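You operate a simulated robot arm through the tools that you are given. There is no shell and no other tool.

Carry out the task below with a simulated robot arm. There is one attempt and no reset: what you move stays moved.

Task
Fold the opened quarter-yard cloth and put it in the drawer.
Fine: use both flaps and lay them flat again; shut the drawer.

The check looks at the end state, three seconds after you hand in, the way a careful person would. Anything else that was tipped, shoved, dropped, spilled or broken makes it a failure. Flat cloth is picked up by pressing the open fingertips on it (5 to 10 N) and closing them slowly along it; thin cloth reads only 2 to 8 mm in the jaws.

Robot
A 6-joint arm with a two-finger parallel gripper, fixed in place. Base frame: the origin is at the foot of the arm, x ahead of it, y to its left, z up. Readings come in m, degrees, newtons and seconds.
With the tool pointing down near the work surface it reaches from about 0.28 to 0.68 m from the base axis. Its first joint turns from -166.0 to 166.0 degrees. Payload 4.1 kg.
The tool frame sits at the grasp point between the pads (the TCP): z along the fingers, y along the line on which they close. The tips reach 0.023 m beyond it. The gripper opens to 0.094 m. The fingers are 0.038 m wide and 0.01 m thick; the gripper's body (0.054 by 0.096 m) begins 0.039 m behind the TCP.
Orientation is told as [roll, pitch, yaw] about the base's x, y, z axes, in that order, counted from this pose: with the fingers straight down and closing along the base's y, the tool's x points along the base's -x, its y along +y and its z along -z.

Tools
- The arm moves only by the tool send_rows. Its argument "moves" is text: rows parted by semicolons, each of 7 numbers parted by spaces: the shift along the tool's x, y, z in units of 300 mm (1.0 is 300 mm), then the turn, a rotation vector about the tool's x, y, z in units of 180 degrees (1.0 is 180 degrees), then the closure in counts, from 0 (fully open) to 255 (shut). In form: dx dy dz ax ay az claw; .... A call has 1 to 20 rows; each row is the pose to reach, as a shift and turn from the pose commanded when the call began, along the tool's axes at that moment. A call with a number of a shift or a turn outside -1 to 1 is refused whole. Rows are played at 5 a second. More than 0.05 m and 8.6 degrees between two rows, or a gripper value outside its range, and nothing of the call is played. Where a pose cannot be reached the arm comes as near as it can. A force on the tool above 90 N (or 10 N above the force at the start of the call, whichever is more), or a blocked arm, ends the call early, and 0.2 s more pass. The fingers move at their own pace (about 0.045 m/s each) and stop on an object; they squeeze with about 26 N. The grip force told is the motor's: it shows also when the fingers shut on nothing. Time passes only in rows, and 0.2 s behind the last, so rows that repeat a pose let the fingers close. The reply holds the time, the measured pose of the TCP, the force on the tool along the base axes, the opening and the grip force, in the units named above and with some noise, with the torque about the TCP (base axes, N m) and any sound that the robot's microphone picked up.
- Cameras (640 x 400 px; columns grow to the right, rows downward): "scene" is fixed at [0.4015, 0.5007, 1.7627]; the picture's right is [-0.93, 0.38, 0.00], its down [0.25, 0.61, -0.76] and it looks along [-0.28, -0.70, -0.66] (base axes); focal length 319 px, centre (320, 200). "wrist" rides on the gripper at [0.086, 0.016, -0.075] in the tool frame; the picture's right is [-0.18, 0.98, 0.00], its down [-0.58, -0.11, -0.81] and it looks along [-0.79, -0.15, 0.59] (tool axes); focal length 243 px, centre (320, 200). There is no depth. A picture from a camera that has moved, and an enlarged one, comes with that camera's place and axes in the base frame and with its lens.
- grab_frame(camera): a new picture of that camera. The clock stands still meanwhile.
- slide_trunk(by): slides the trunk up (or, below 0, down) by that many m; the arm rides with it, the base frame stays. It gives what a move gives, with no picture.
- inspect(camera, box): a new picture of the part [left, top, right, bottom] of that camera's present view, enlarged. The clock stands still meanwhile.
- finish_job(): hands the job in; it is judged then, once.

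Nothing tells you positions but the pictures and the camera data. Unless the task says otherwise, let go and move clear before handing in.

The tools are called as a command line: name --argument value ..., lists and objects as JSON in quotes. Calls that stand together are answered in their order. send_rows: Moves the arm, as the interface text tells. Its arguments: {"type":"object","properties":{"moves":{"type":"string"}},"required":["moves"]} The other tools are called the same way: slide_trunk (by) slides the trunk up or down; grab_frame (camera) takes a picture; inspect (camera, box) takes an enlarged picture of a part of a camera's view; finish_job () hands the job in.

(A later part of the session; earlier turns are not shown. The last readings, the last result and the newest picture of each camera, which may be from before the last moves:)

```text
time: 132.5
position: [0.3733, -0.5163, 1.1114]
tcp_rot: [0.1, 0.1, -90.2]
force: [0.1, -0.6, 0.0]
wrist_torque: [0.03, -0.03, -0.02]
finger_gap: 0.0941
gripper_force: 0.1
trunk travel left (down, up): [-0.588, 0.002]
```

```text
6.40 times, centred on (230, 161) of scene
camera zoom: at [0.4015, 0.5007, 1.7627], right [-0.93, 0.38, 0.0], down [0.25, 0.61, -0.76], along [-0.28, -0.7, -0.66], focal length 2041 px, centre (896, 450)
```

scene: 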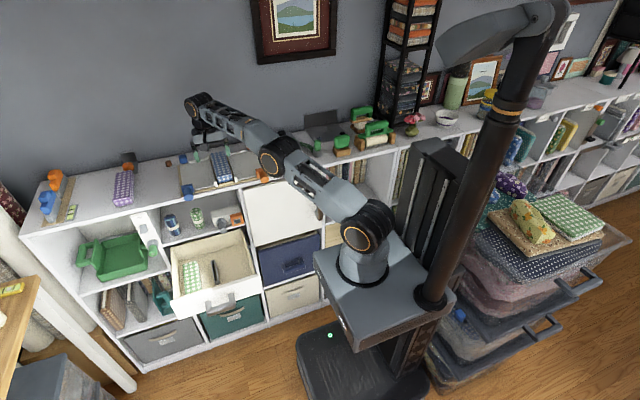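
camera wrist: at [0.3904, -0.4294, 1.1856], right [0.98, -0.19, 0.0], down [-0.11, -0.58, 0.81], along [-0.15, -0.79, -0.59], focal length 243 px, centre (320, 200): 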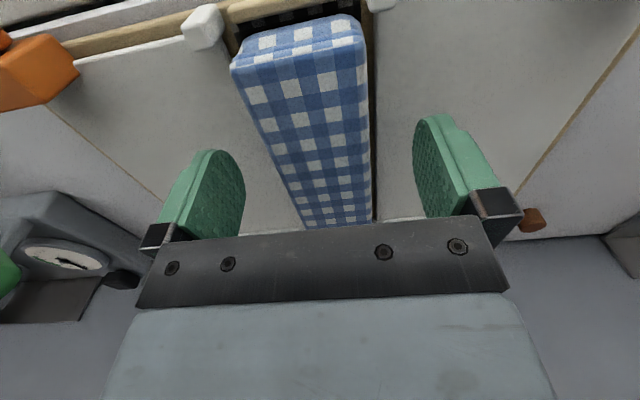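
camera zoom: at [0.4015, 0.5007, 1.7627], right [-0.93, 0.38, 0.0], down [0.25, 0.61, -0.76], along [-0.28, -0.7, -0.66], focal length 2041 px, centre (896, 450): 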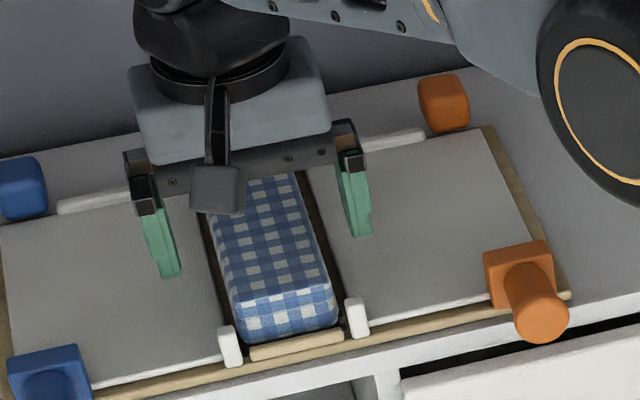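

The cloth is undisturbed and centred. Lowering the last 2.5 cm so the fingertips sit just above the flaps.

send_rows --moves "0 0.003 0.03 0 0 0 0; 0 0.003 0.055 0 0 0 0; 0 0.003 0.075 0 0 0 0; 0 0.003 0.075 0 0 0 0"

inspect --camera "scene" --box '[180, 130, 280, 192]'

grab_frame --camera "wrist"

```text
time: 133.5
position: [0.3743, -0.5163, 1.089]
tcp_rot: [0.0, -0.1, -90.3]
force: [1.2, -0.1, 0.3]
wrist_torque: [0.03, -0.02, 0.02]
finger_gap: 0.0941
gripper_force: 0.1
trunk travel left (down, up): [-0.588, 0.002]
```

```text
6.40 times, centred on (230, 161) of scene
camera zoom: at [0.4015, 0.5007, 1.7627], right [-0.93, 0.38, 0.0], down [0.25, 0.61, -0.76], along [-0.28, -0.7, -0.66], focal length 2041 px, centre (896, 450)
```

zoom: 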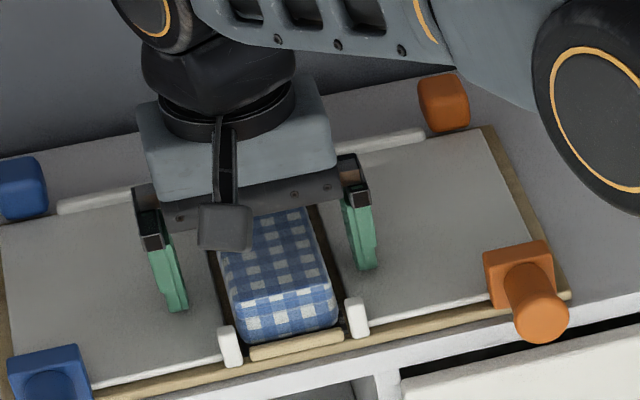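

```text
taken
camera wrist: at [0.3915, -0.4291, 1.163], right [0.98, -0.19, 0.0], down [-0.11, -0.58, 0.81], along [-0.15, -0.79, -0.59], focal length 243 px, centre (320, 200)
```

wrist: 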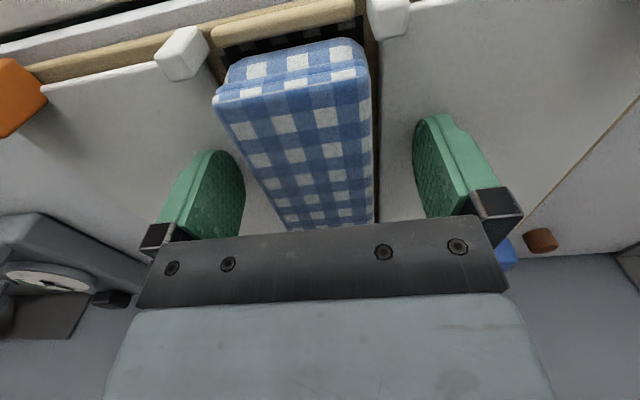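

Fingers straddle the bundle. I go 6 mm lower and close slowly on it.

send_rows --moves "0 0 0.01 0 0 0 0; 0 0 0.02 0 0 0 0; 0 0 0.02 0 0 0 40; 0 0 0.02 0 0 0 70; 0 0 0.02 0 0 0 90; 0 0 0.02 0 0 0 105; 0 0 0.02 0 0 0 115; 0 0 0.02 0 0 0 125; 0 0 0.02 0 0 0 135; 0 0 0.02 0 0 0 145; 0 0 0.02 0 0 0 155; 0 0 0.02 0 0 0 155"

grab_frame --camera "wrist"

inspect --camera "scene" --box '[180, 130, 280, 192]'

```text
time: 136.1
position: [0.3719, -0.5142, 1.0865]
tcp_rot: [0.1, -0.2, -90.2]
force: [-19.8, -4.2, 29.2]
wrist_torque: [0.34, 1.32, 0.28]
finger_gap: 0.0558
gripper_force: 26.0
trunk travel left (down, up): [-0.588, 0.002]
```

```text
taken
camera wrist: at [0.3891, -0.4281, 1.1605], right [0.98, -0.19, 0.0], down [-0.11, -0.58, 0.81], along [-0.15, -0.79, -0.59], focal length 243 px, centre (320, 200)
```

wrist: 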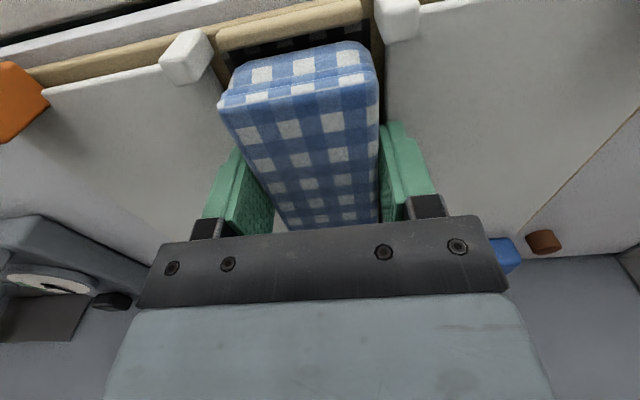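

```text
6.40 times, centred on (230, 161) of scene
camera zoom: at [0.4015, 0.5007, 1.7627], right [-0.93, 0.38, 0.0], down [0.25, 0.61, -0.76], along [-0.28, -0.7, -0.66], focal length 2041 px, centre (896, 450)
```

zoom: 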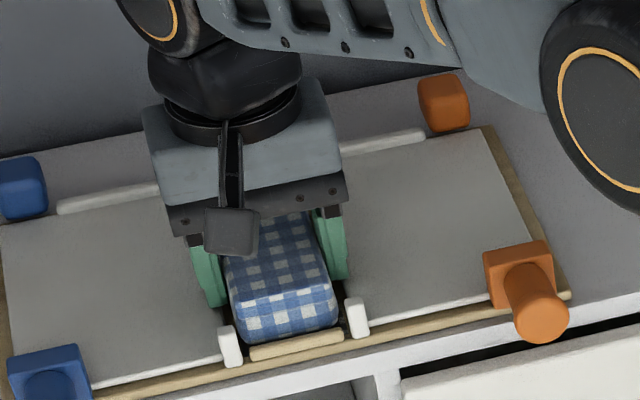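

The bundle is gripped at 56 mm; the tips are pressing the flap lightly, so I ease up a few millimetres with full squeeze and check the hold.

send_rows --moves "0 0 -0.012 0 0 0 180; 0 0 -0.016 0 0 0 180; 0 0 -0.016 0 0 0 180"

send_rows --moves "0 0 -0.02 0 0 0 180; 0 0 -0.05 0 0 0 180; 0 0 -0.08 0 0 0 180; 0 0 -0.08 0 0 0 180"

grab_frame --camera "wrist"

inspect --camera "scene" --box '[180, 130, 280, 192]'

```text
time: 136.9
position: [0.3781, -0.514, 1.0886]
tcp_rot: [0.0, 0.2, -90.1]
force: [-0.2, -0.5, -0.4]
wrist_torque: [0.02, 0.02, -0.03]
finger_gap: 0.0553
gripper_force: 25.7
trunk travel left (down, up): [-0.588, 0.002]
```

```text
time: 137.9
position: [0.375, -0.5166, 1.1137]
tcp_rot: [0.0, -0.1, -90.2]
force: [-0.5, 0.9, -0.5]
wrist_torque: [-0.02, -0.01, 0.04]
finger_gap: 0.0555
gripper_force: 26.2
trunk travel left (down, up): [-0.588, 0.002]
```

```text
taken
camera wrist: at [0.3925, -0.43, 1.1864], right [0.98, -0.19, 0.0], down [-0.11, -0.58, 0.81], along [-0.15, -0.79, -0.59], focal length 243 px, centre (320, 200)
```

wrist: 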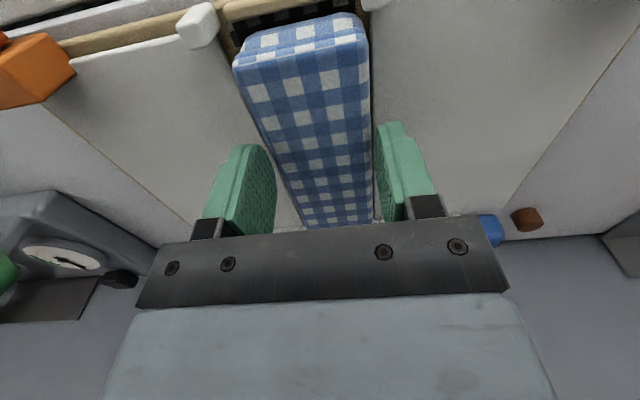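

```text
6.40 times, centred on (230, 161) of scene
camera zoom: at [0.4015, 0.5007, 1.7627], right [-0.93, 0.38, 0.0], down [0.25, 0.61, -0.76], along [-0.28, -0.7, -0.66], focal length 2041 px, centre (896, 450)
```

zoom: 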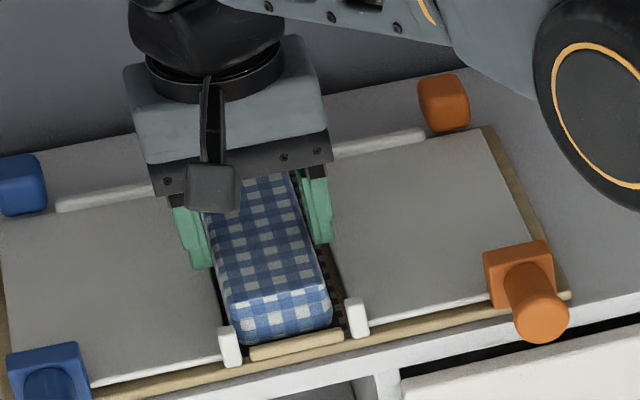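

I need to verify whether the whole bundle lifted or something was left in the channel; zooming in.

inspect --camera "scene" --box '[205, 150, 245, 188]'

inspect --camera "wrist" --box '[200, 0, 420, 240]'

```text
10.53 times, centred on (225, 169) of scene
camera zoom: at [0.4015, 0.5007, 1.7627], right [-0.93, 0.38, 0.0], down [0.25, 0.61, -0.76], along [-0.28, -0.7, -0.66], focal length 3358 px, centre (1320, 526)
```

zoom: 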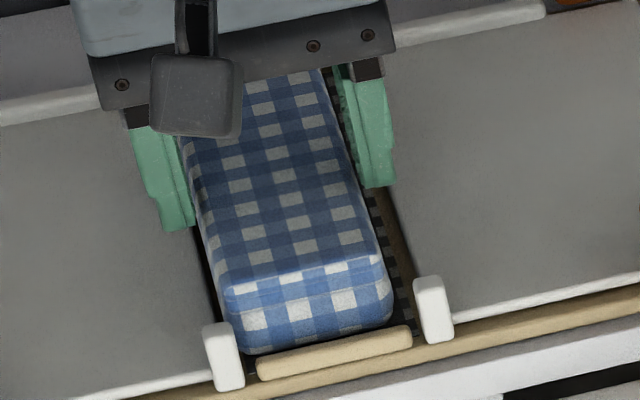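

```text
1.67 times, centred on (310, 120) of wrist
camera zoom: at [0.3925, -0.43, 1.1864], right [0.98, -0.19, 0.0], down [-0.11, -0.58, 0.81], along [-0.15, -0.79, -0.59], focal length 404 px, centre (337, 333)
```

zoom: 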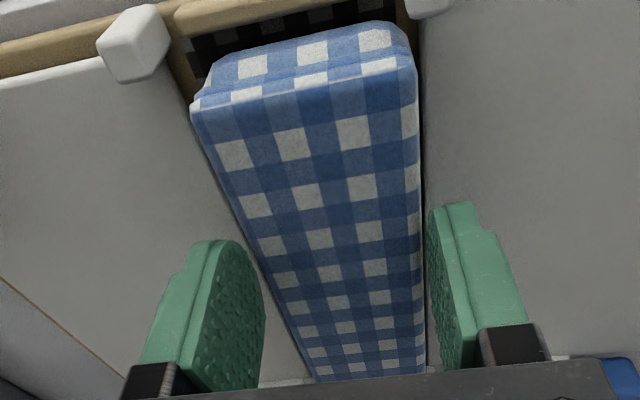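

The picture suggests the block did not rise with the fingers. I raise a few more millimetres and watch the jaw gap to see what is being held.

send_rows --moves "0 0 -0.02 0 0 0 180; 0 0 -0.04 0 0 0 180; 0 0 -0.04 0 0 0 180"

inspect --camera "scene" --box '[205, 150, 245, 188]'

inspect --camera "wrist" --box '[200, 0, 420, 240]'

```text
time: 138.7
position: [0.3762, -0.5157, 1.1249]
tcp_rot: [0.0, 0.1, -90.2]
force: [0.2, 0.7, -1.1]
wrist_torque: [0.04, 0.0, -0.01]
finger_gap: 0.0553
gripper_force: 26.1
trunk travel left (down, up): [-0.588, 0.002]
```

```text
10.53 times, centred on (225, 169) of scene
camera zoom: at [0.4015, 0.5007, 1.7627], right [-0.93, 0.38, 0.0], down [0.25, 0.61, -0.76], along [-0.28, -0.7, -0.66], focal length 3358 px, centre (1320, 526)
```

zoom: 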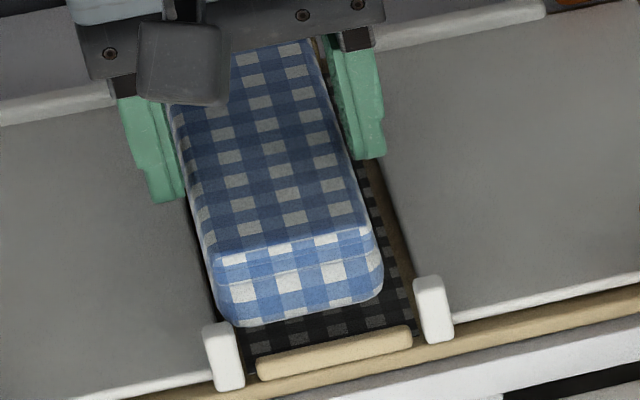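

```text
1.67 times, centred on (310, 120) of wrist
camera zoom: at [0.3936, -0.4304, 1.1983], right [0.98, -0.19, 0.0], down [-0.11, -0.58, 0.81], along [-0.15, -0.79, -0.59], focal length 404 px, centre (337, 333)
```

zoom: 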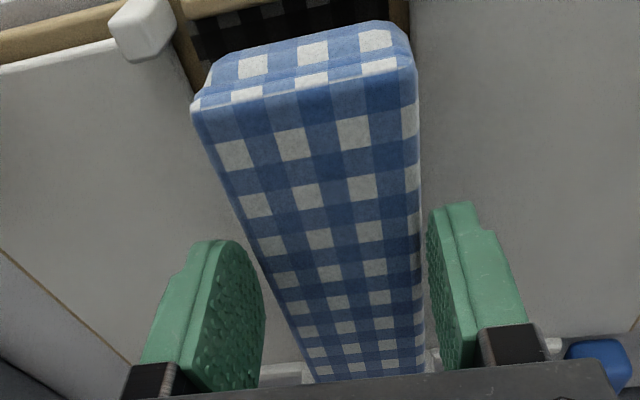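

The bundle is in fact coming up with the fingers now (the dark lining of the channel shows below it), but it slid low in the jaws first. I inspect the contact closely before deciding to regrip.

inspect --camera "wrist" --box '[240, 120, 420, 235]'

inspect --camera "scene" --box '[208, 145, 238, 175]'

```text
3.48 times, centred on (330, 178) of wrist
camera zoom: at [0.3936, -0.4304, 1.1983], right [0.98, -0.19, 0.0], down [-0.11, -0.58, 0.81], along [-0.15, -0.79, -0.59], focal length 844 px, centre (285, 278)
```

zoom: 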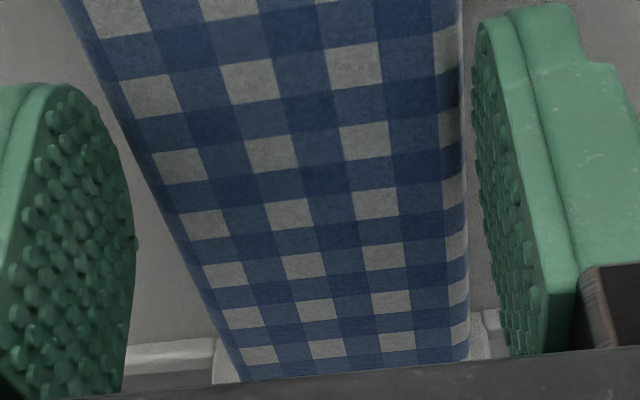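

```text
13.33 times, centred on (223, 160) of scene
camera zoom: at [0.4015, 0.5007, 1.7627], right [-0.93, 0.38, 0.0], down [0.25, 0.61, -0.76], along [-0.28, -0.7, -0.66], focal length 4253 px, centre (1613, 733)
```

zoom: 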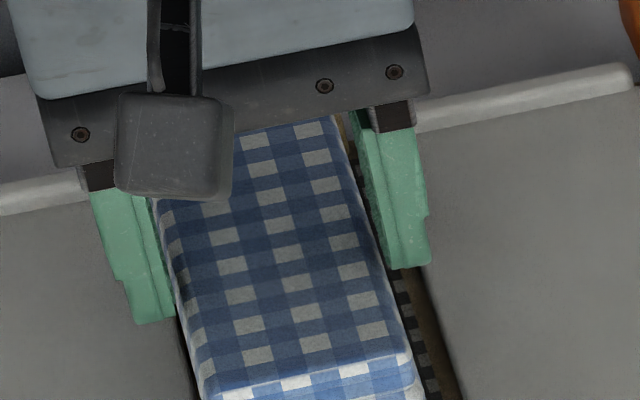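

The bundle hangs only by the pad tips. I set it back down in the channel, open, and regrip deeper.

send_rows --moves "0 0 0.02 0 0 0 180; 0 0 0.04 0 0 0 180; 0 0 0.043 0 0 0 150; 0 0 0.043 0 0 0 100; 0 0 0.043 0 0 0 50; 0 0 0.043 0 0 0 0; 0 0 0.043 0 0 0 0; 0 0 0.043 0 0 0 0"

grab_frame --camera "wrist"

inspect --camera "scene" --box '[205, 150, 245, 188]'

```text
time: 140.5
position: [0.3759, -0.5167, 1.1122]
tcp_rot: [-0.1, 0.0, -90.2]
force: [0.2, -0.1, 0.0]
wrist_torque: [0.02, 0.02, 0.0]
finger_gap: 0.0939
gripper_force: 0.0
trunk travel left (down, up): [-0.588, 0.002]
```

```text
taken
camera wrist: at [0.3933, -0.4301, 1.1857], right [0.98, -0.19, 0.0], down [-0.11, -0.58, 0.81], along [-0.15, -0.79, -0.59], focal length 243 px, centre (320, 200)
```

wrist: 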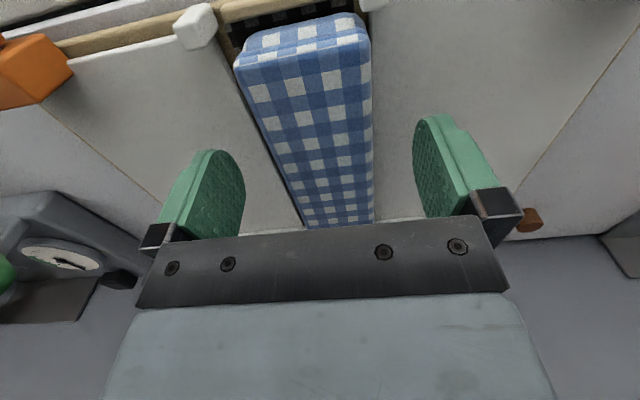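

```text
10.53 times, centred on (225, 169) of scene
camera zoom: at [0.4015, 0.5007, 1.7627], right [-0.93, 0.38, 0.0], down [0.25, 0.61, -0.76], along [-0.28, -0.7, -0.66], focal length 3358 px, centre (1320, 526)
```

zoom: 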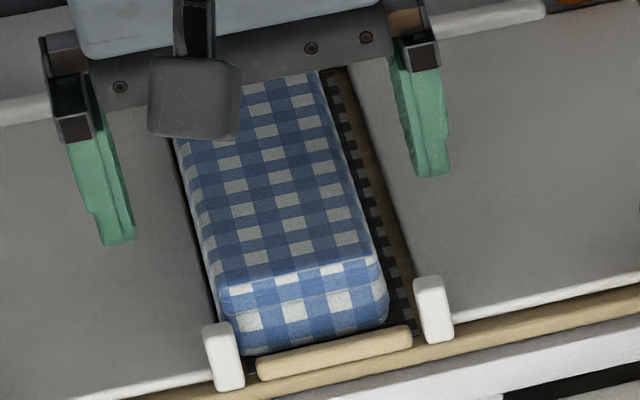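

The bundle is back in the channel. I descend to just above the flap surface and close again, checking overlap.

send_rows --moves "0 0.003 0.03 0 0 0 0; 0 0.003 0.06 0 0 0 0; 0 0.003 0.078 0 0 0 0; 0 0.003 0.078 0 0 0 60; 0 0.003 0.078 0 0 0 90; 0 0.003 0.078 0 0 0 105; 0 0.003 0.078 0 0 0 120; 0 0.003 0.078 0 0 0 140; 0 0.003 0.078 0 0 0 170; 0 0.003 0.078 0 0 0 200; 0 0.003 0.078 0 0 0 200"

inspect --camera "wrist" --box '[200, 20, 420, 240]'

inspect --camera "scene" --box '[205, 150, 245, 188]'

```text
time: 142.9
position: [0.3764, -0.5169, 1.088]
tcp_rot: [0.0, -0.1, -90.2]
force: [-0.5, -1.3, 0.1]
wrist_torque: [-0.03, -0.02, 0.04]
finger_gap: 0.0556
gripper_force: 26.4
trunk travel left (down, up): [-0.588, 0.002]
```

```text
1.82 times, centred on (310, 130) of wrist
camera zoom: at [0.3941, -0.4304, 1.1624], right [0.98, -0.19, 0.0], down [-0.11, -0.58, 0.81], along [-0.15, -0.79, -0.59], focal length 441 px, centre (338, 327)
```

zoom: 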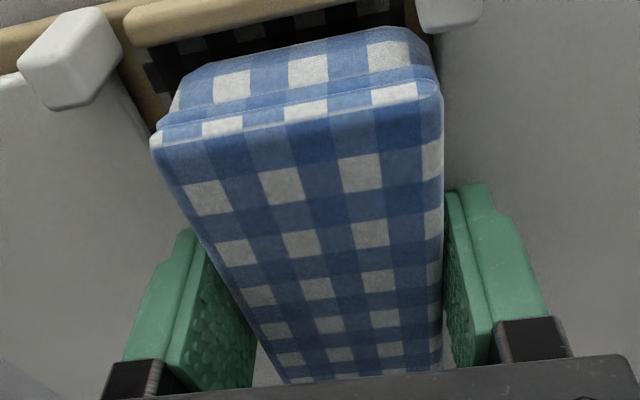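

```text
10.53 times, centred on (225, 169) of scene
camera zoom: at [0.4015, 0.5007, 1.7627], right [-0.93, 0.38, 0.0], down [0.25, 0.61, -0.76], along [-0.28, -0.7, -0.66], focal length 3358 px, centre (1320, 526)
```

zoom: 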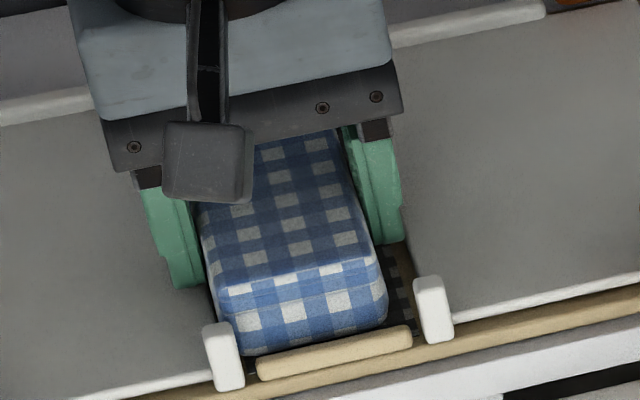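

Good: the pads now cover the sides with balanced force. I lift a little and check that it doesn't slip.

send_rows --moves "0 0 -0.01 0 0 0 230; 0 0 -0.02 0 0 0 230; 0 0 -0.04 0 0 0 230; 0 0 -0.06 0 0 0 230; 0 0 -0.06 0 0 0 230"

inspect --camera "wrist" --box '[200, 20, 420, 240]'

inspect --camera "scene" --box '[205, 150, 245, 188]'

```text
time: 144.1
position: [0.3782, -0.5161, 1.1062]
tcp_rot: [0.1, 0.0, -90.2]
force: [-1.1, 0.4, -0.8]
wrist_torque: [0.02, -0.03, 0.05]
finger_gap: 0.0555
gripper_force: 26.1
trunk travel left (down, up): [-0.588, 0.002]
```

```text
1.82 times, centred on (310, 130) of wrist
camera zoom: at [0.3954, -0.4296, 1.1803], right [0.98, -0.19, 0.0], down [-0.11, -0.58, 0.81], along [-0.15, -0.79, -0.59], focal length 441 px, centre (338, 327)
```

zoom: 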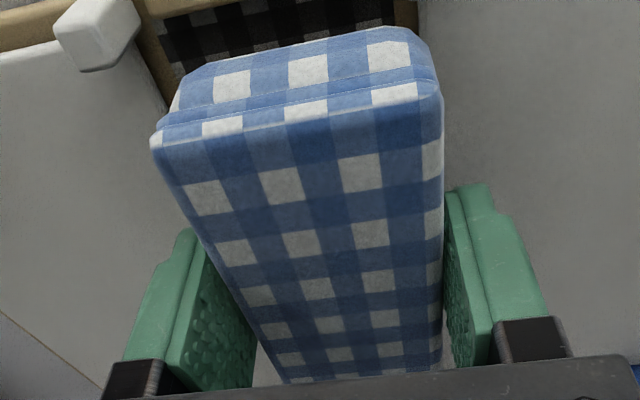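

```text
10.53 times, centred on (225, 169) of scene
camera zoom: at [0.4015, 0.5007, 1.7627], right [-0.93, 0.38, 0.0], down [0.25, 0.61, -0.76], along [-0.28, -0.7, -0.66], focal length 3358 px, centre (1320, 526)
```

zoom: 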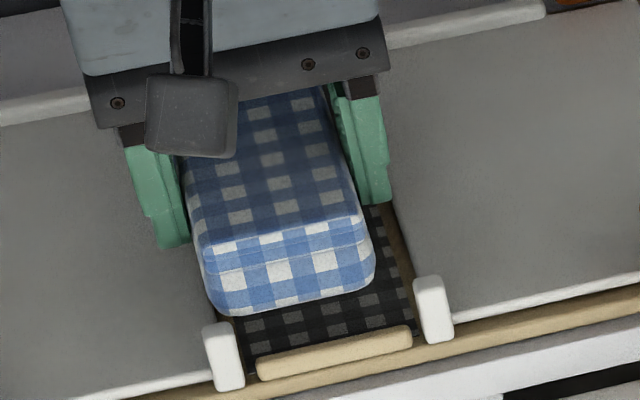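

The bundle is firmly held with no slip. I carry it up and back over the edge, above the open drawer.

send_rows --moves "0 0 -0.05 0 0 0 230; 0.033 0 -0.10 0 0 0 230; 0.10 0 -0.14 0 0 0 230; 0.20 0.017 -0.167 0 0 0 230; 0.317 0.04 -0.183 0 0 0 230; 0.433 0.067 -0.183 0 0 0 230; 0.55 0.10 -0.183 0 0 0 230; 0.65 0.133 -0.183 0 0 0 230; 0.737 0.16 -0.183 0 0 0 230; 0.737 0.16 -0.183 0 0 0 230"

grab_frame --camera "wrist"

grab_frame --camera "scene"

inspect --camera "scene" --box '[160, 120, 290, 201]'

```text
time: 146.3
position: [0.4274, -0.298, 1.1631]
tcp_rot: [0.0, 0.0, -90.2]
force: [0.1, -0.6, -0.9]
wrist_torque: [0.0, 0.02, -0.01]
finger_gap: 0.0556
gripper_force: 26.1
trunk travel left (down, up): [-0.588, 0.002]
```

```text
taken
camera wrist: at [0.4434, -0.2114, 1.2368], right [0.98, -0.19, 0.0], down [-0.11, -0.58, 0.81], along [-0.15, -0.79, -0.59], focal length 243 px, centre (320, 200)
```

wrist: 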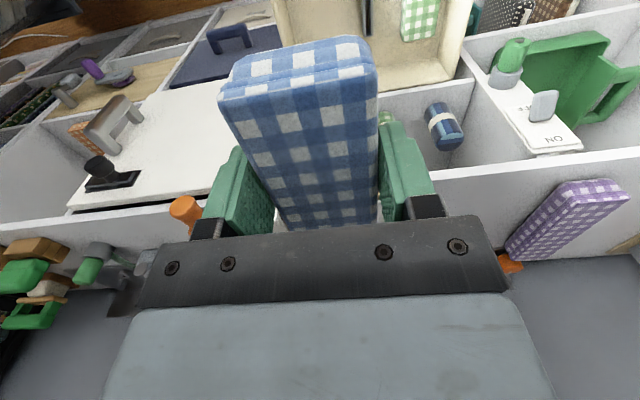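

```text
taken
```

scene: 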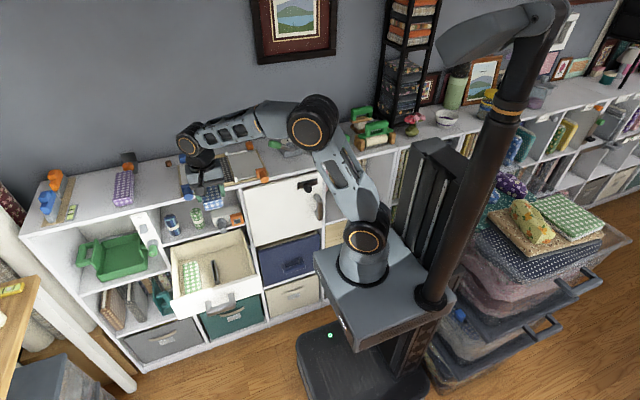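

```text
4.92 times, centred on (225, 160) of scene
camera zoom: at [0.4015, 0.5007, 1.7627], right [-0.93, 0.38, 0.0], down [0.25, 0.61, -0.76], along [-0.28, -0.7, -0.66], focal length 1570 px, centre (788, 394)
```

zoom: 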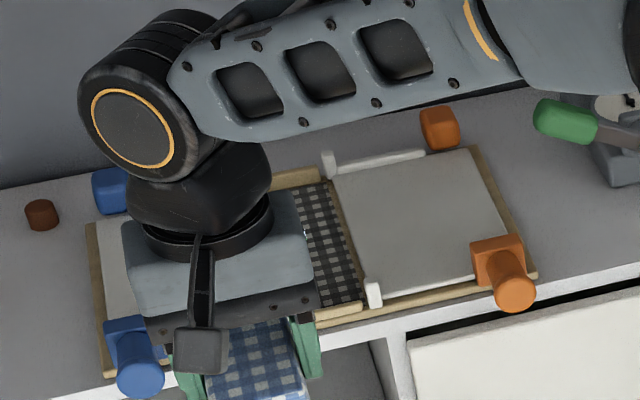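

The bundle hangs securely. I nudge 6 mm toward the front for peg clearance and descend with the trunk in stages.

send_rows --moves "0.02 0 0 0 0 0 230; 0.02 0 0 0 0 0 230"

slide_trunk --by -0.22

grab_frame --camera "wrist"

inspect --camera "scene" --box '[150, 170, 290, 258]'

```text
time: 146.9
position: [0.4254, -0.2907, 1.1633]
tcp_rot: [0.0, 0.1, -90.2]
force: [0.0, 0.8, -0.7]
wrist_torque: [0.02, 0.02, -0.03]
finger_gap: 0.0555
gripper_force: 25.3
trunk travel left (down, up): [-0.588, 0.002]
```

```text
time: 149.2
position: [0.4256, -0.2907, 0.9423]
tcp_rot: [0.1, 0.0, -90.2]
force: [0.4, 0.7, -1.6]
wrist_torque: [0.02, 0.0, 0.01]
finger_gap: 0.0558
gripper_force: 26.6
trunk travel left (down, up): [-0.368, 0.222]
```

```text
taken
camera wrist: at [0.4432, -0.2041, 1.0169], right [0.98, -0.19, 0.0], down [-0.11, -0.58, 0.81], along [-0.15, -0.79, -0.59], focal length 243 px, centre (320, 200)
```

wrist: 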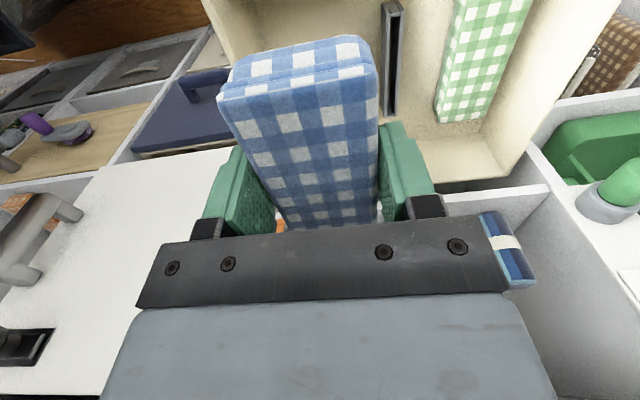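

```text
4.55 times, centred on (220, 214) of scene
camera zoom: at [0.4015, 0.5007, 1.7627], right [-0.93, 0.38, 0.0], down [0.25, 0.61, -0.76], along [-0.28, -0.7, -0.66], focal length 1450 px, centre (774, 136)
```

zoom: 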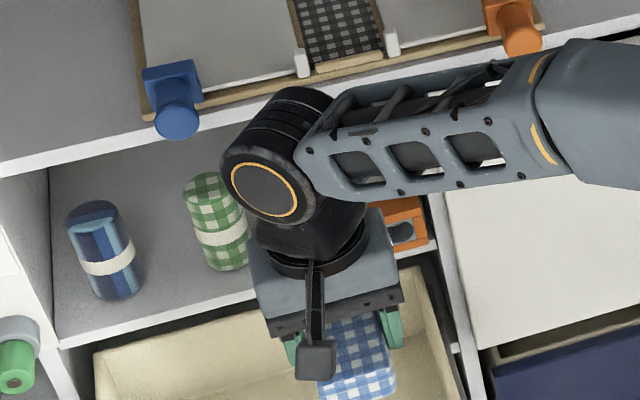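

Above the drawer mouth now. I pass the peg level in small trunk steps, watching force and torque.

slide_trunk --by -0.04

slide_trunk --by -0.02

grab_frame --camera "wrist"

inspect --camera "scene" --box '[160, 190, 280, 265]'

```text
time: 150.0
position: [0.4263, -0.2906, 0.9042]
tcp_rot: [0.0, 0.1, -90.2]
force: [0.5, 0.3, -0.9]
wrist_torque: [0.06, -0.01, 0.0]
finger_gap: 0.0556
gripper_force: 26.2
trunk travel left (down, up): [-0.328, 0.262]
```

```text
time: 150.7
position: [0.4269, -0.2908, 0.8835]
tcp_rot: [0.0, 0.0, -90.3]
force: [0.0, 0.4, -0.5]
wrist_torque: [0.04, -0.06, 0.05]
finger_gap: 0.0558
gripper_force: 25.9
trunk travel left (down, up): [-0.308, 0.282]
```

```text
taken
camera wrist: at [0.4432, -0.2041, 0.9568], right [0.98, -0.19, 0.0], down [-0.11, -0.58, 0.81], along [-0.15, -0.79, -0.59], focal length 243 px, centre (320, 200)
```

wrist: 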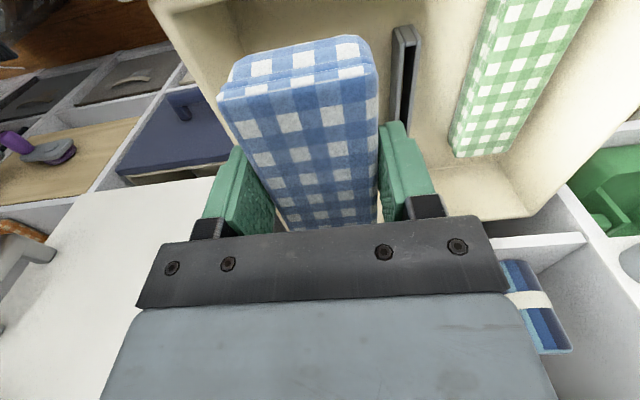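

```text
5.33 times, centred on (220, 228) of scene
camera zoom: at [0.4015, 0.5007, 1.7627], right [-0.93, 0.38, 0.0], down [0.25, 0.61, -0.76], along [-0.28, -0.7, -0.66], focal length 1701 px, centre (853, 53)
```

zoom: 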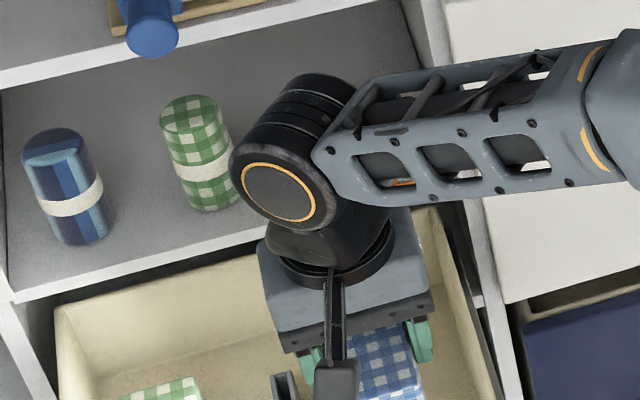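

No contact at peg level. Continuing down into the drawer.

slide_trunk --by -0.03

slide_trunk --by -0.03

grab_frame --camera "wrist"

inspect --camera "scene" --box '[160, 200, 280, 275]'

```text
time: 151.4
position: [0.4262, -0.2903, 0.8536]
tcp_rot: [0.1, -0.1, -90.2]
force: [0.7, 0.6, -1.1]
wrist_torque: [0.04, 0.02, 0.01]
finger_gap: 0.0557
gripper_force: 25.4
trunk travel left (down, up): [-0.278, 0.312]
```

```text
time: 152.2
position: [0.426, -0.2903, 0.8221]
tcp_rot: [-0.1, 0.0, -90.1]
force: [-0.1, -1.2, -1.7]
wrist_torque: [0.02, -0.01, -0.01]
finger_gap: 0.0555
gripper_force: 25.9
trunk travel left (down, up): [-0.248, 0.342]
```

```text
taken
camera wrist: at [0.4432, -0.2041, 0.8968], right [0.98, -0.19, 0.0], down [-0.11, -0.58, 0.81], along [-0.15, -0.79, -0.59], focal length 243 px, centre (320, 200)
```

wrist: 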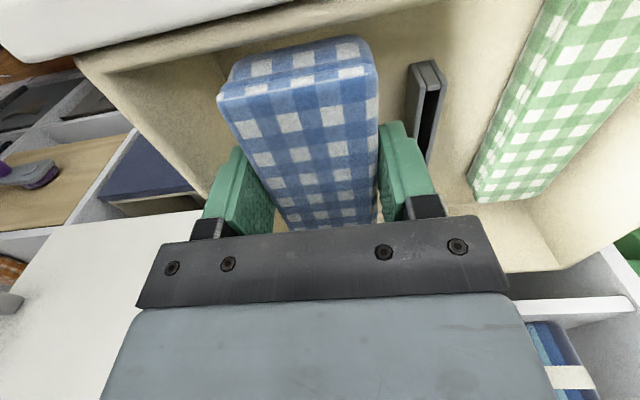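

```text
5.33 times, centred on (220, 238) of scene
camera zoom: at [0.4015, 0.5007, 1.7627], right [-0.93, 0.38, 0.0], down [0.25, 0.61, -0.76], along [-0.28, -0.7, -0.66], focal length 1701 px, centre (853, 0)
```

zoom: 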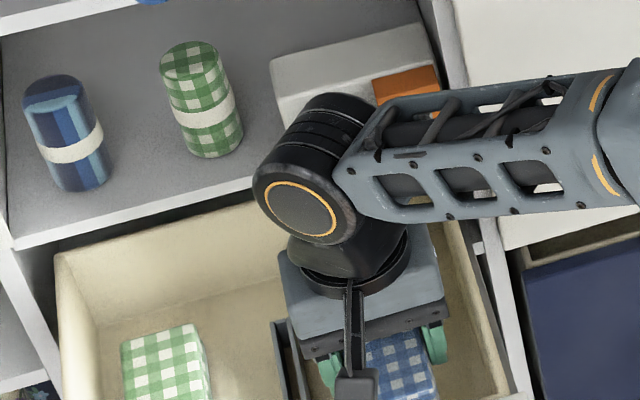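

Clear so far. Another 3 cm down, then shift back a few centimetres (so the camera clears the drawer front) and lower to the floor.

slide_trunk --by -0.03

send_rows --moves "-0.03 0 0 0 0 0 230; -0.07 0 0 0 0 0 230; -0.11 0 0 0 0 0 230; -0.15 0 0 0 0 0 230; -0.18 0 0 0 0 0 230; -0.18 0 0 0 0 0 230"

grab_frame --camera "wrist"

inspect --camera "scene" --box '[160, 190, 280, 265]'

```text
time: 152.9
position: [0.4266, -0.2902, 0.7938]
tcp_rot: [0.0, 0.0, -90.2]
force: [1.2, -0.1, -1.2]
wrist_torque: [0.02, 0.01, 0.02]
finger_gap: 0.0554
gripper_force: 26.2
trunk travel left (down, up): [-0.218, 0.372]
```

```text
time: 154.3
position: [0.4257, -0.3438, 0.7917]
tcp_rot: [0.0, 0.0, -90.3]
force: [0.6, 0.8, -1.5]
wrist_torque: [0.04, 0.0, 0.0]
finger_gap: 0.0557
gripper_force: 25.7
trunk travel left (down, up): [-0.218, 0.372]
```

```text
taken
camera wrist: at [0.4433, -0.2587, 0.8658], right [0.98, -0.19, 0.0], down [-0.11, -0.58, 0.81], along [-0.15, -0.79, -0.59], focal length 243 px, centre (320, 200)
```

wrist: 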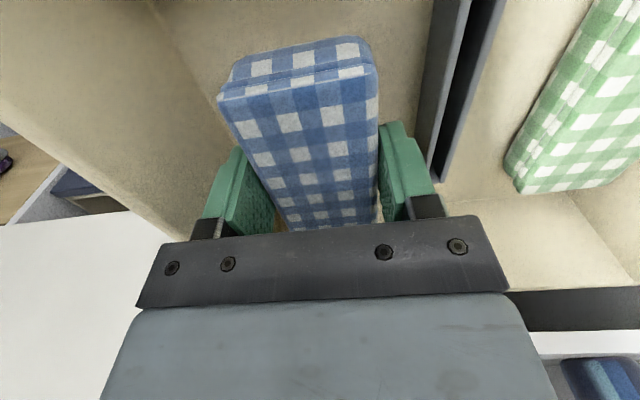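

```text
5.33 times, centred on (220, 228) of scene
camera zoom: at [0.4015, 0.5007, 1.7627], right [-0.93, 0.38, 0.0], down [0.25, 0.61, -0.76], along [-0.28, -0.7, -0.66], focal length 1701 px, centre (853, 53)
```

zoom: 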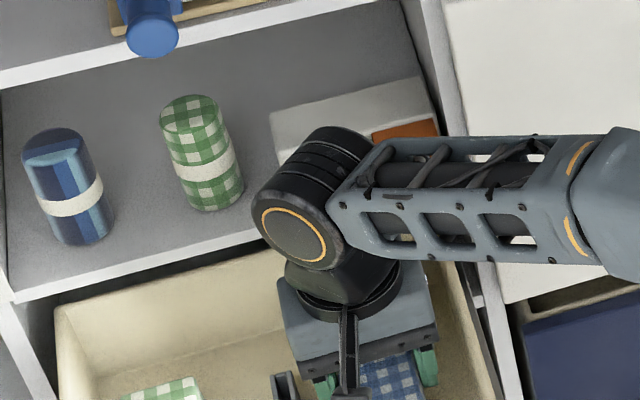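

The bundle is inside, clear on all sides. Lowering to the drawer floor in small steps until light contact.

slide_trunk --by -0.03

slide_trunk --by -0.008

slide_trunk --by -0.005

grab_frame --camera "wrist"

```text
time: 155.1
position: [0.4255, -0.3446, 0.7618]
tcp_rot: [0.1, 0.0, -90.3]
force: [0.3, -0.3, 3.8]
wrist_torque: [0.19, 0.06, -0.02]
finger_gap: 0.0559
gripper_force: 26.0
trunk travel left (down, up): [-0.188, 0.402]
```

```text
time: 155.7
position: [0.4255, -0.3444, 0.7577]
tcp_rot: [0.4, -0.1, -90.2]
force: [0.6, -3.0, 35.6]
wrist_torque: [-0.07, 0.18, 0.17]
finger_gap: 0.0558
gripper_force: 25.9
trunk travel left (down, up): [-0.18, 0.41]
```

```text
time: 156.2
position: [0.4251, -0.3444, 0.7556]
tcp_rot: [0.5, -0.4, -90.2]
force: [1.1, -0.4, 53.4]
wrist_torque: [1.43, 1.65, 0.24]
finger_gap: 0.0557
gripper_force: 25.9
trunk travel left (down, up): [-0.175, 0.415]
```

```text
taken
camera wrist: at [0.4419, -0.2573, 0.8285], right [0.98, -0.19, 0.01], down [-0.12, -0.58, 0.81], along [-0.15, -0.8, -0.59], focal length 243 px, centre (320, 200)
```

wrist: 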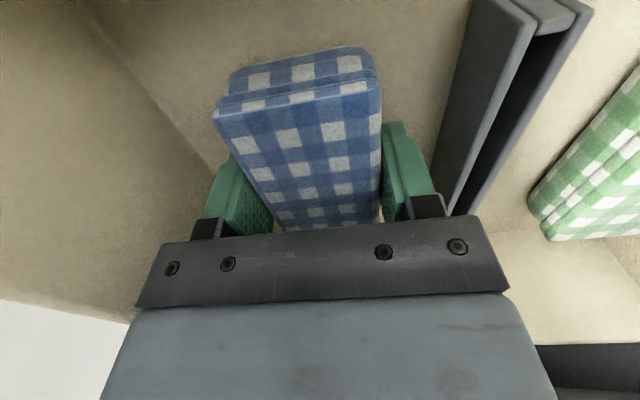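

The bundle is on the drawer floor (I pressed a bit more than needed). I ease up to relieve the load, then open the fingers moderately.

slide_trunk --by 0.01

send_rows --moves "0 0 0 0 0 0 130; 0 0 0 0 0 0 100; 0 0 0 0 0 0 80; 0 0 0 0 0 0 60; 0 0 0 0 0 0 50; 0 0 0 0 0 0 50; 0 0 0 0 0 0 50"

grab_frame --camera "wrist"

```text
time: 156.8
position: [0.4263, -0.3432, 0.7558]
tcp_rot: [-0.2, 0.4, -90.2]
force: [0.0, -0.4, -0.5]
wrist_torque: [-0.01, -0.01, -0.01]
finger_gap: 0.0555
gripper_force: 26.0
trunk travel left (down, up): [-0.185, 0.405]
```

```text
time: 158.4
position: [0.4266, -0.3457, 0.7596]
tcp_rot: [0.0, -0.1, -90.2]
force: [-0.9, 0.5, -0.4]
wrist_torque: [0.01, -0.03, 0.03]
finger_gap: 0.0757
gripper_force: 0.0
trunk travel left (down, up): [-0.185, 0.405]
```

```text
taken
camera wrist: at [0.4432, -0.2584, 0.8329], right [0.98, -0.19, 0.0], down [-0.11, -0.58, 0.81], along [-0.15, -0.79, -0.59], focal length 243 px, centre (320, 200)
```

wrist: 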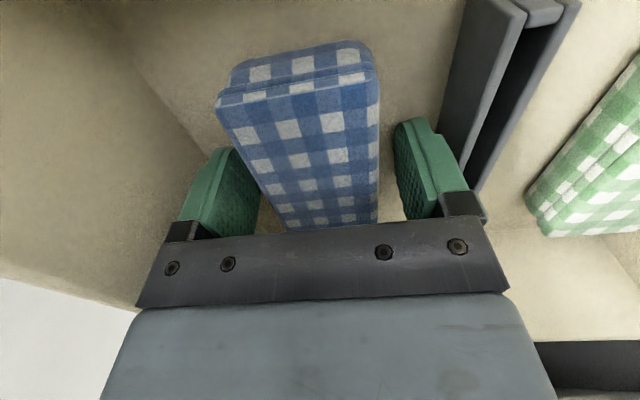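

Released; the bundle lies flat between the drawer wall and divider. I rise straight up and check.

slide_trunk --by 0.05

slide_trunk --by 0.2

grab_frame --camera "wrist"

inspect --camera "scene" --box '[150, 190, 280, 290]'

```text
time: 159.3
position: [0.426, -0.346, 0.809]
tcp_rot: [0.0, -0.1, -90.2]
force: [-0.4, -0.1, 0.0]
wrist_torque: [-0.01, 0.03, -0.02]
finger_gap: 0.0755
gripper_force: 0.0
trunk travel left (down, up): [-0.235, 0.355]
```

```text
time: 161.5
position: [0.4265, -0.3446, 1.0092]
tcp_rot: [0.0, 0.1, -90.2]
force: [-0.3, 0.2, -0.7]
wrist_torque: [0.04, 0.01, 0.0]
finger_gap: 0.0757
gripper_force: 0.1
trunk travel left (down, up): [-0.435, 0.155]
```

```text
taken
camera wrist: at [0.4433, -0.2584, 1.0828], right [0.98, -0.19, 0.0], down [-0.11, -0.58, 0.81], along [-0.15, -0.79, -0.59], focal length 243 px, centre (320, 200)
```

wrist: 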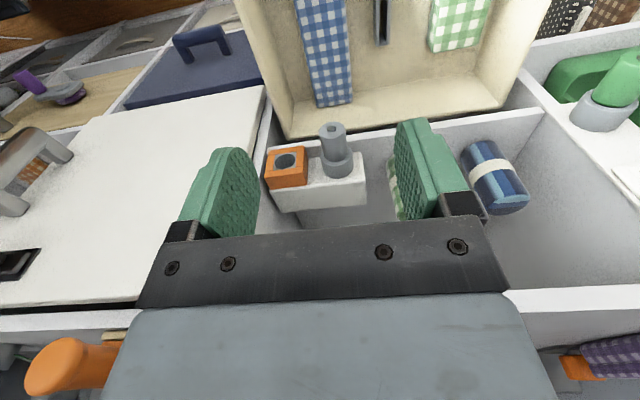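

```text
4.00 times, centred on (215, 240) of scene
camera zoom: at [0.4015, 0.5007, 1.7627], right [-0.93, 0.38, 0.0], down [0.25, 0.61, -0.76], along [-0.28, -0.7, -0.66], focal length 1276 px, centre (740, 40)
```

zoom: 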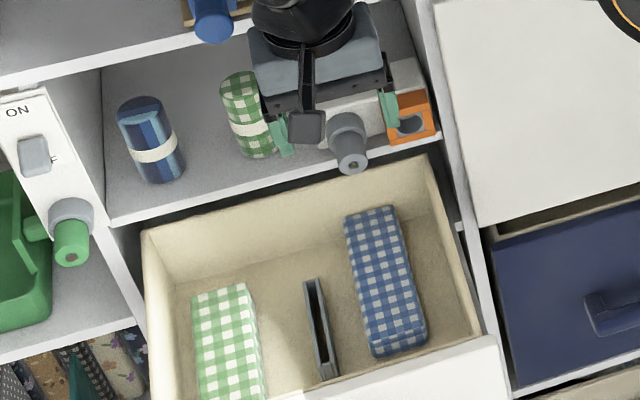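

The blue bundle lies neatly in the drawer. Now I re-aim the tool horizontally to take the handle again and shut the drawer.

slide_trunk --by 0.1

send_rows --moves "0.12 0.02 0 0 0 0 85; 0.25 0.05 0 0 0 0 85; 0.38 0.08 0 0 0 0 85; 0.48 0.10 0 0 0 0 85; 0.48 0.10 0 0 0 0 85"

send_rows --moves "0 0 0 0 0 -0.045 85; 0 0 0 0 0 -0.09 85; 0 0 0 0 0 -0.135 85; 0 0 0 0 0 -0.18 85; 0 0 0 0 0 -0.225 85; 0 0 0 0 0 -0.27 85; 0 0 0 0 0 -0.315 85; 0 0 0 0 0 -0.36 85; 0 0 0 0 0 -0.405 85; 0 0 0 0 0 -0.45 85; 0 0 0 0 0 -0.48 85; 0 0 0 0 0 -0.499 85; 0 0 0 0 0 -0.499 85"

send_rows --moves "-0.03 0.03 0 0.045 0 0 85; -0.06 0.07 0 0.09 0 0 85; -0.09 0.11 0 0.135 0 0 85; -0.12 0.16 0 0.18 0 0 85; -0.13 0.21 0 0.225 0 0 85; -0.13 0.26 0 0.27 0 0 85; -0.13 0.30 0 0.315 0 0 85; -0.13 0.34 0 0.36 0 0 85; -0.13 0.37 0 0.405 0 0 85; -0.13 0.37 0 0.45 0 0 85; -0.13 0.37 0 0.48 0 0 85; -0.13 0.37 0 0.5 0 0 85; -0.13 0.37 0 0.5 0 0 85"

grab_frame --camera "scene"

```text
time: 162.8
position: [0.4264, -0.3453, 1.1087]
tcp_rot: [0.0, 0.0, -90.1]
force: [0.7, 0.1, 0.8]
wrist_torque: [0.03, 0.02, 0.01]
finger_gap: 0.0754
gripper_force: 0.1
trunk travel left (down, up): [-0.535, 0.055]
```

```text
time: 164.0
position: [0.4545, -0.2002, 1.1094]
tcp_rot: [0.0, 0.0, -90.1]
force: [-0.2, -0.3, 0.5]
wrist_torque: [0.0, 0.01, -0.03]
finger_gap: 0.0629
gripper_force: 0.1
trunk travel left (down, up): [-0.535, 0.055]
```

```text
time: 166.8
position: [0.4572, -0.1999, 1.1081]
tcp_rot: [0.0, -0.1, -0.4]
force: [0.3, 0.1, 0.2]
wrist_torque: [-0.01, 0.02, 0.02]
finger_gap: 0.0629
gripper_force: 0.0
trunk travel left (down, up): [-0.535, 0.055]
```

```text
time: 169.6
position: [0.4973, -0.0904, 1.1091]
tcp_rot: [-90.2, 0.0, -0.3]
force: [1.0, 0.6, -0.7]
wrist_torque: [0.02, 0.05, 0.01]
finger_gap: 0.0626
gripper_force: 0.0
trunk travel left (down, up): [-0.535, 0.055]
```

```text
taken
```

scene: 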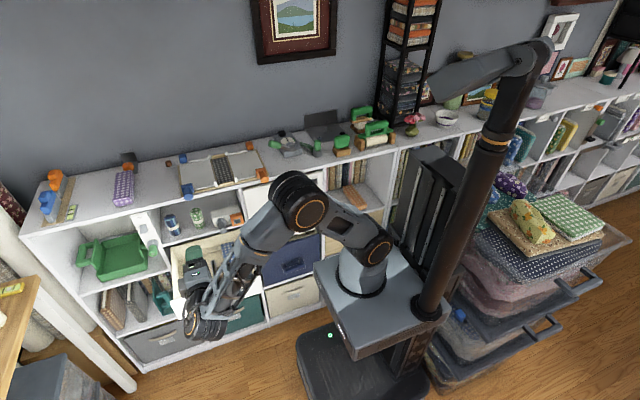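

Tool is horizontal, in front of the handle line. Lowering the trunk to handle height and checking.

slide_trunk --by -0.34

grab_frame --camera "wrist"

inspect --camera "scene" --box '[140, 210, 280, 310]'

```text
time: 172.9
position: [0.498, -0.0907, 0.7704]
tcp_rot: [-90.0, 0.1, -0.5]
force: [0.1, -0.4, -0.5]
wrist_torque: [-0.02, -0.02, 0.01]
finger_gap: 0.0626
gripper_force: 0.1
trunk travel left (down, up): [-0.195, 0.395]
```

```text
taken
camera wrist: at [0.4117, -0.0155, 0.7523], right [0.18, 0.0, -0.98], down [0.59, 0.8, 0.11], along [0.79, -0.6, 0.15], focal length 243 px, centre (320, 200)
```

wrist: 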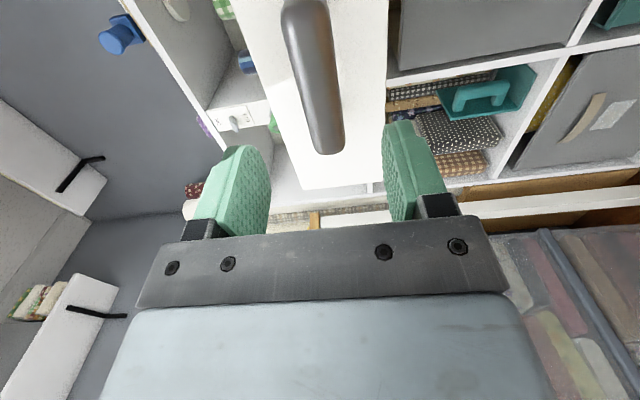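

```text
4.00 times, centred on (210, 260) of scene
camera zoom: at [0.4015, 0.5007, 1.7627], right [-0.93, 0.38, 0.0], down [0.25, 0.61, -0.76], along [-0.28, -0.7, -0.66], focal length 1276 px, centre (760, -40)
```

zoom: 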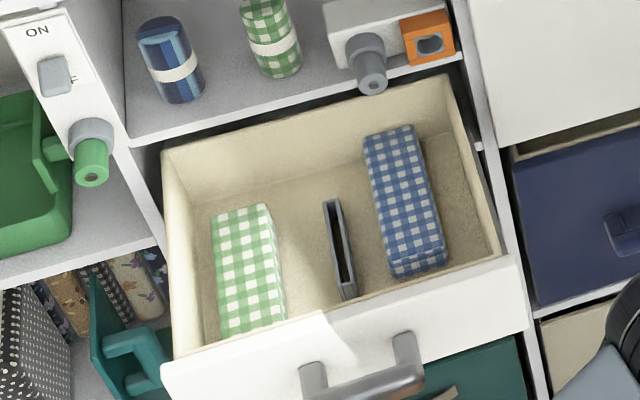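

The handle is straight ahead exactly as in the first approach. I advance, grip the bar, and then push the drawer closed.

send_rows --moves "0.01 0.007 0.08 0 0 0 85; 0.01 0.007 0.15 0 0 0 85; 0.01 0.007 0.195 0 0 0 85; 0.01 0.007 0.195 0 0 0 120; 0.01 0.007 0.195 0 0 0 150; 0.01 0.007 0.195 0 0 0 180; 0.01 0.007 0.195 0 0 0 200; 0.01 0.007 0.195 0 0 0 200"

grab_frame --camera "wrist"

```text
time: 174.7
position: [0.4921, -0.1484, 0.7691]
tcp_rot: [-90.3, -0.1, -0.4]
force: [6.7, -3.2, 25.5]
wrist_torque: [-0.03, 1.31, -0.43]
finger_gap: 0.0261
gripper_force: 45.4
trunk travel left (down, up): [-0.195, 0.395]
```

```text
taken
camera wrist: at [0.4077, -0.0733, 0.7515], right [0.19, 0.0, -0.98], down [0.59, 0.8, 0.11], along [0.79, -0.6, 0.15], focal length 243 px, centre (320, 200)
```

wrist: 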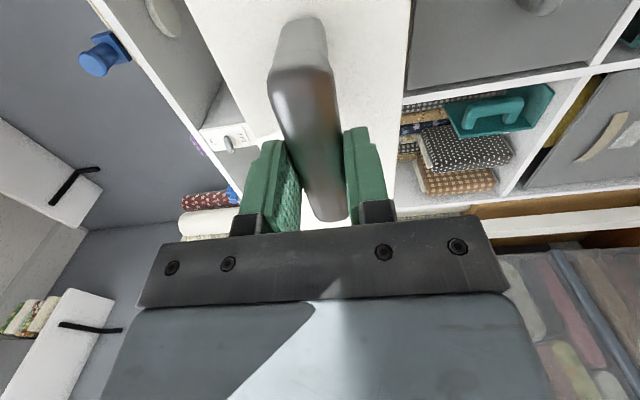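

Gripped. I push the drawer in smoothly, slowing near the end.

send_rows --moves "0 -0.005 0 0 0 0 200; 0 -0.005 0.05 0 0 0 200; 0 -0.005 0.10 0 0 0 200; 0 -0.005 0.15 0 0 0 200; 0 -0.005 0.20 0 0 0 200; 0 -0.005 0.25 0 0 0 200; 0 -0.005 0.30 0 0 0 200; 0 -0.005 0.35 0 0 0 200; 0 -0.005 0.40 0 0 0 200; 0 -0.005 0.45 0 0 0 200; 0 -0.005 0.50 0 0 0 200; 0 -0.005 0.55 0 0 0 200; 0 -0.005 0.60 0 0 0 200; 0 -0.005 0.65 0 0 0 200; 0 -0.005 0.70 0 0 0 200; 0 -0.005 0.74 0 0 0 200; 0 -0.005 0.77 0 0 0 200; 0 -0.005 0.79 0 0 0 200; 0 -0.005 0.80 0 0 0 200; 0 -0.005 0.80 0 0 0 200"

inspect --camera "scene" --box '[150, 200, 270, 275]'

```text
time: 178.9
position: [0.4917, -0.3891, 0.7685]
tcp_rot: [-90.1, -0.1, -0.4]
force: [6.8, 2.3, 15.4]
wrist_torque: [-0.33, 0.57, 0.81]
finger_gap: 0.026
gripper_force: 44.9
trunk travel left (down, up): [-0.195, 0.395]
```

```text
5.33 times, centred on (210, 238) of scene
camera zoom: at [0.4015, 0.5007, 1.7627], right [-0.93, 0.38, 0.0], down [0.25, 0.61, -0.76], along [-0.28, -0.7, -0.66], focal length 1701 px, centre (907, 0)
```

zoom: 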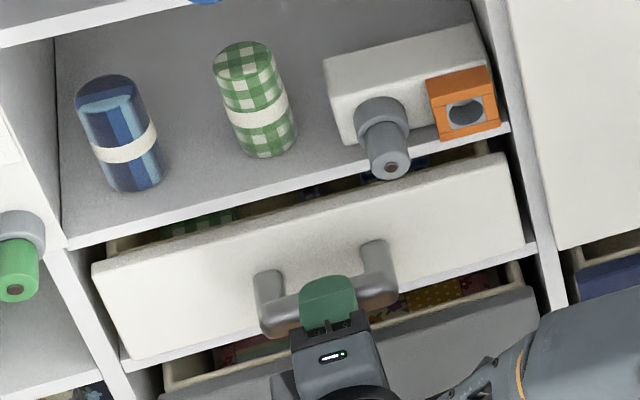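

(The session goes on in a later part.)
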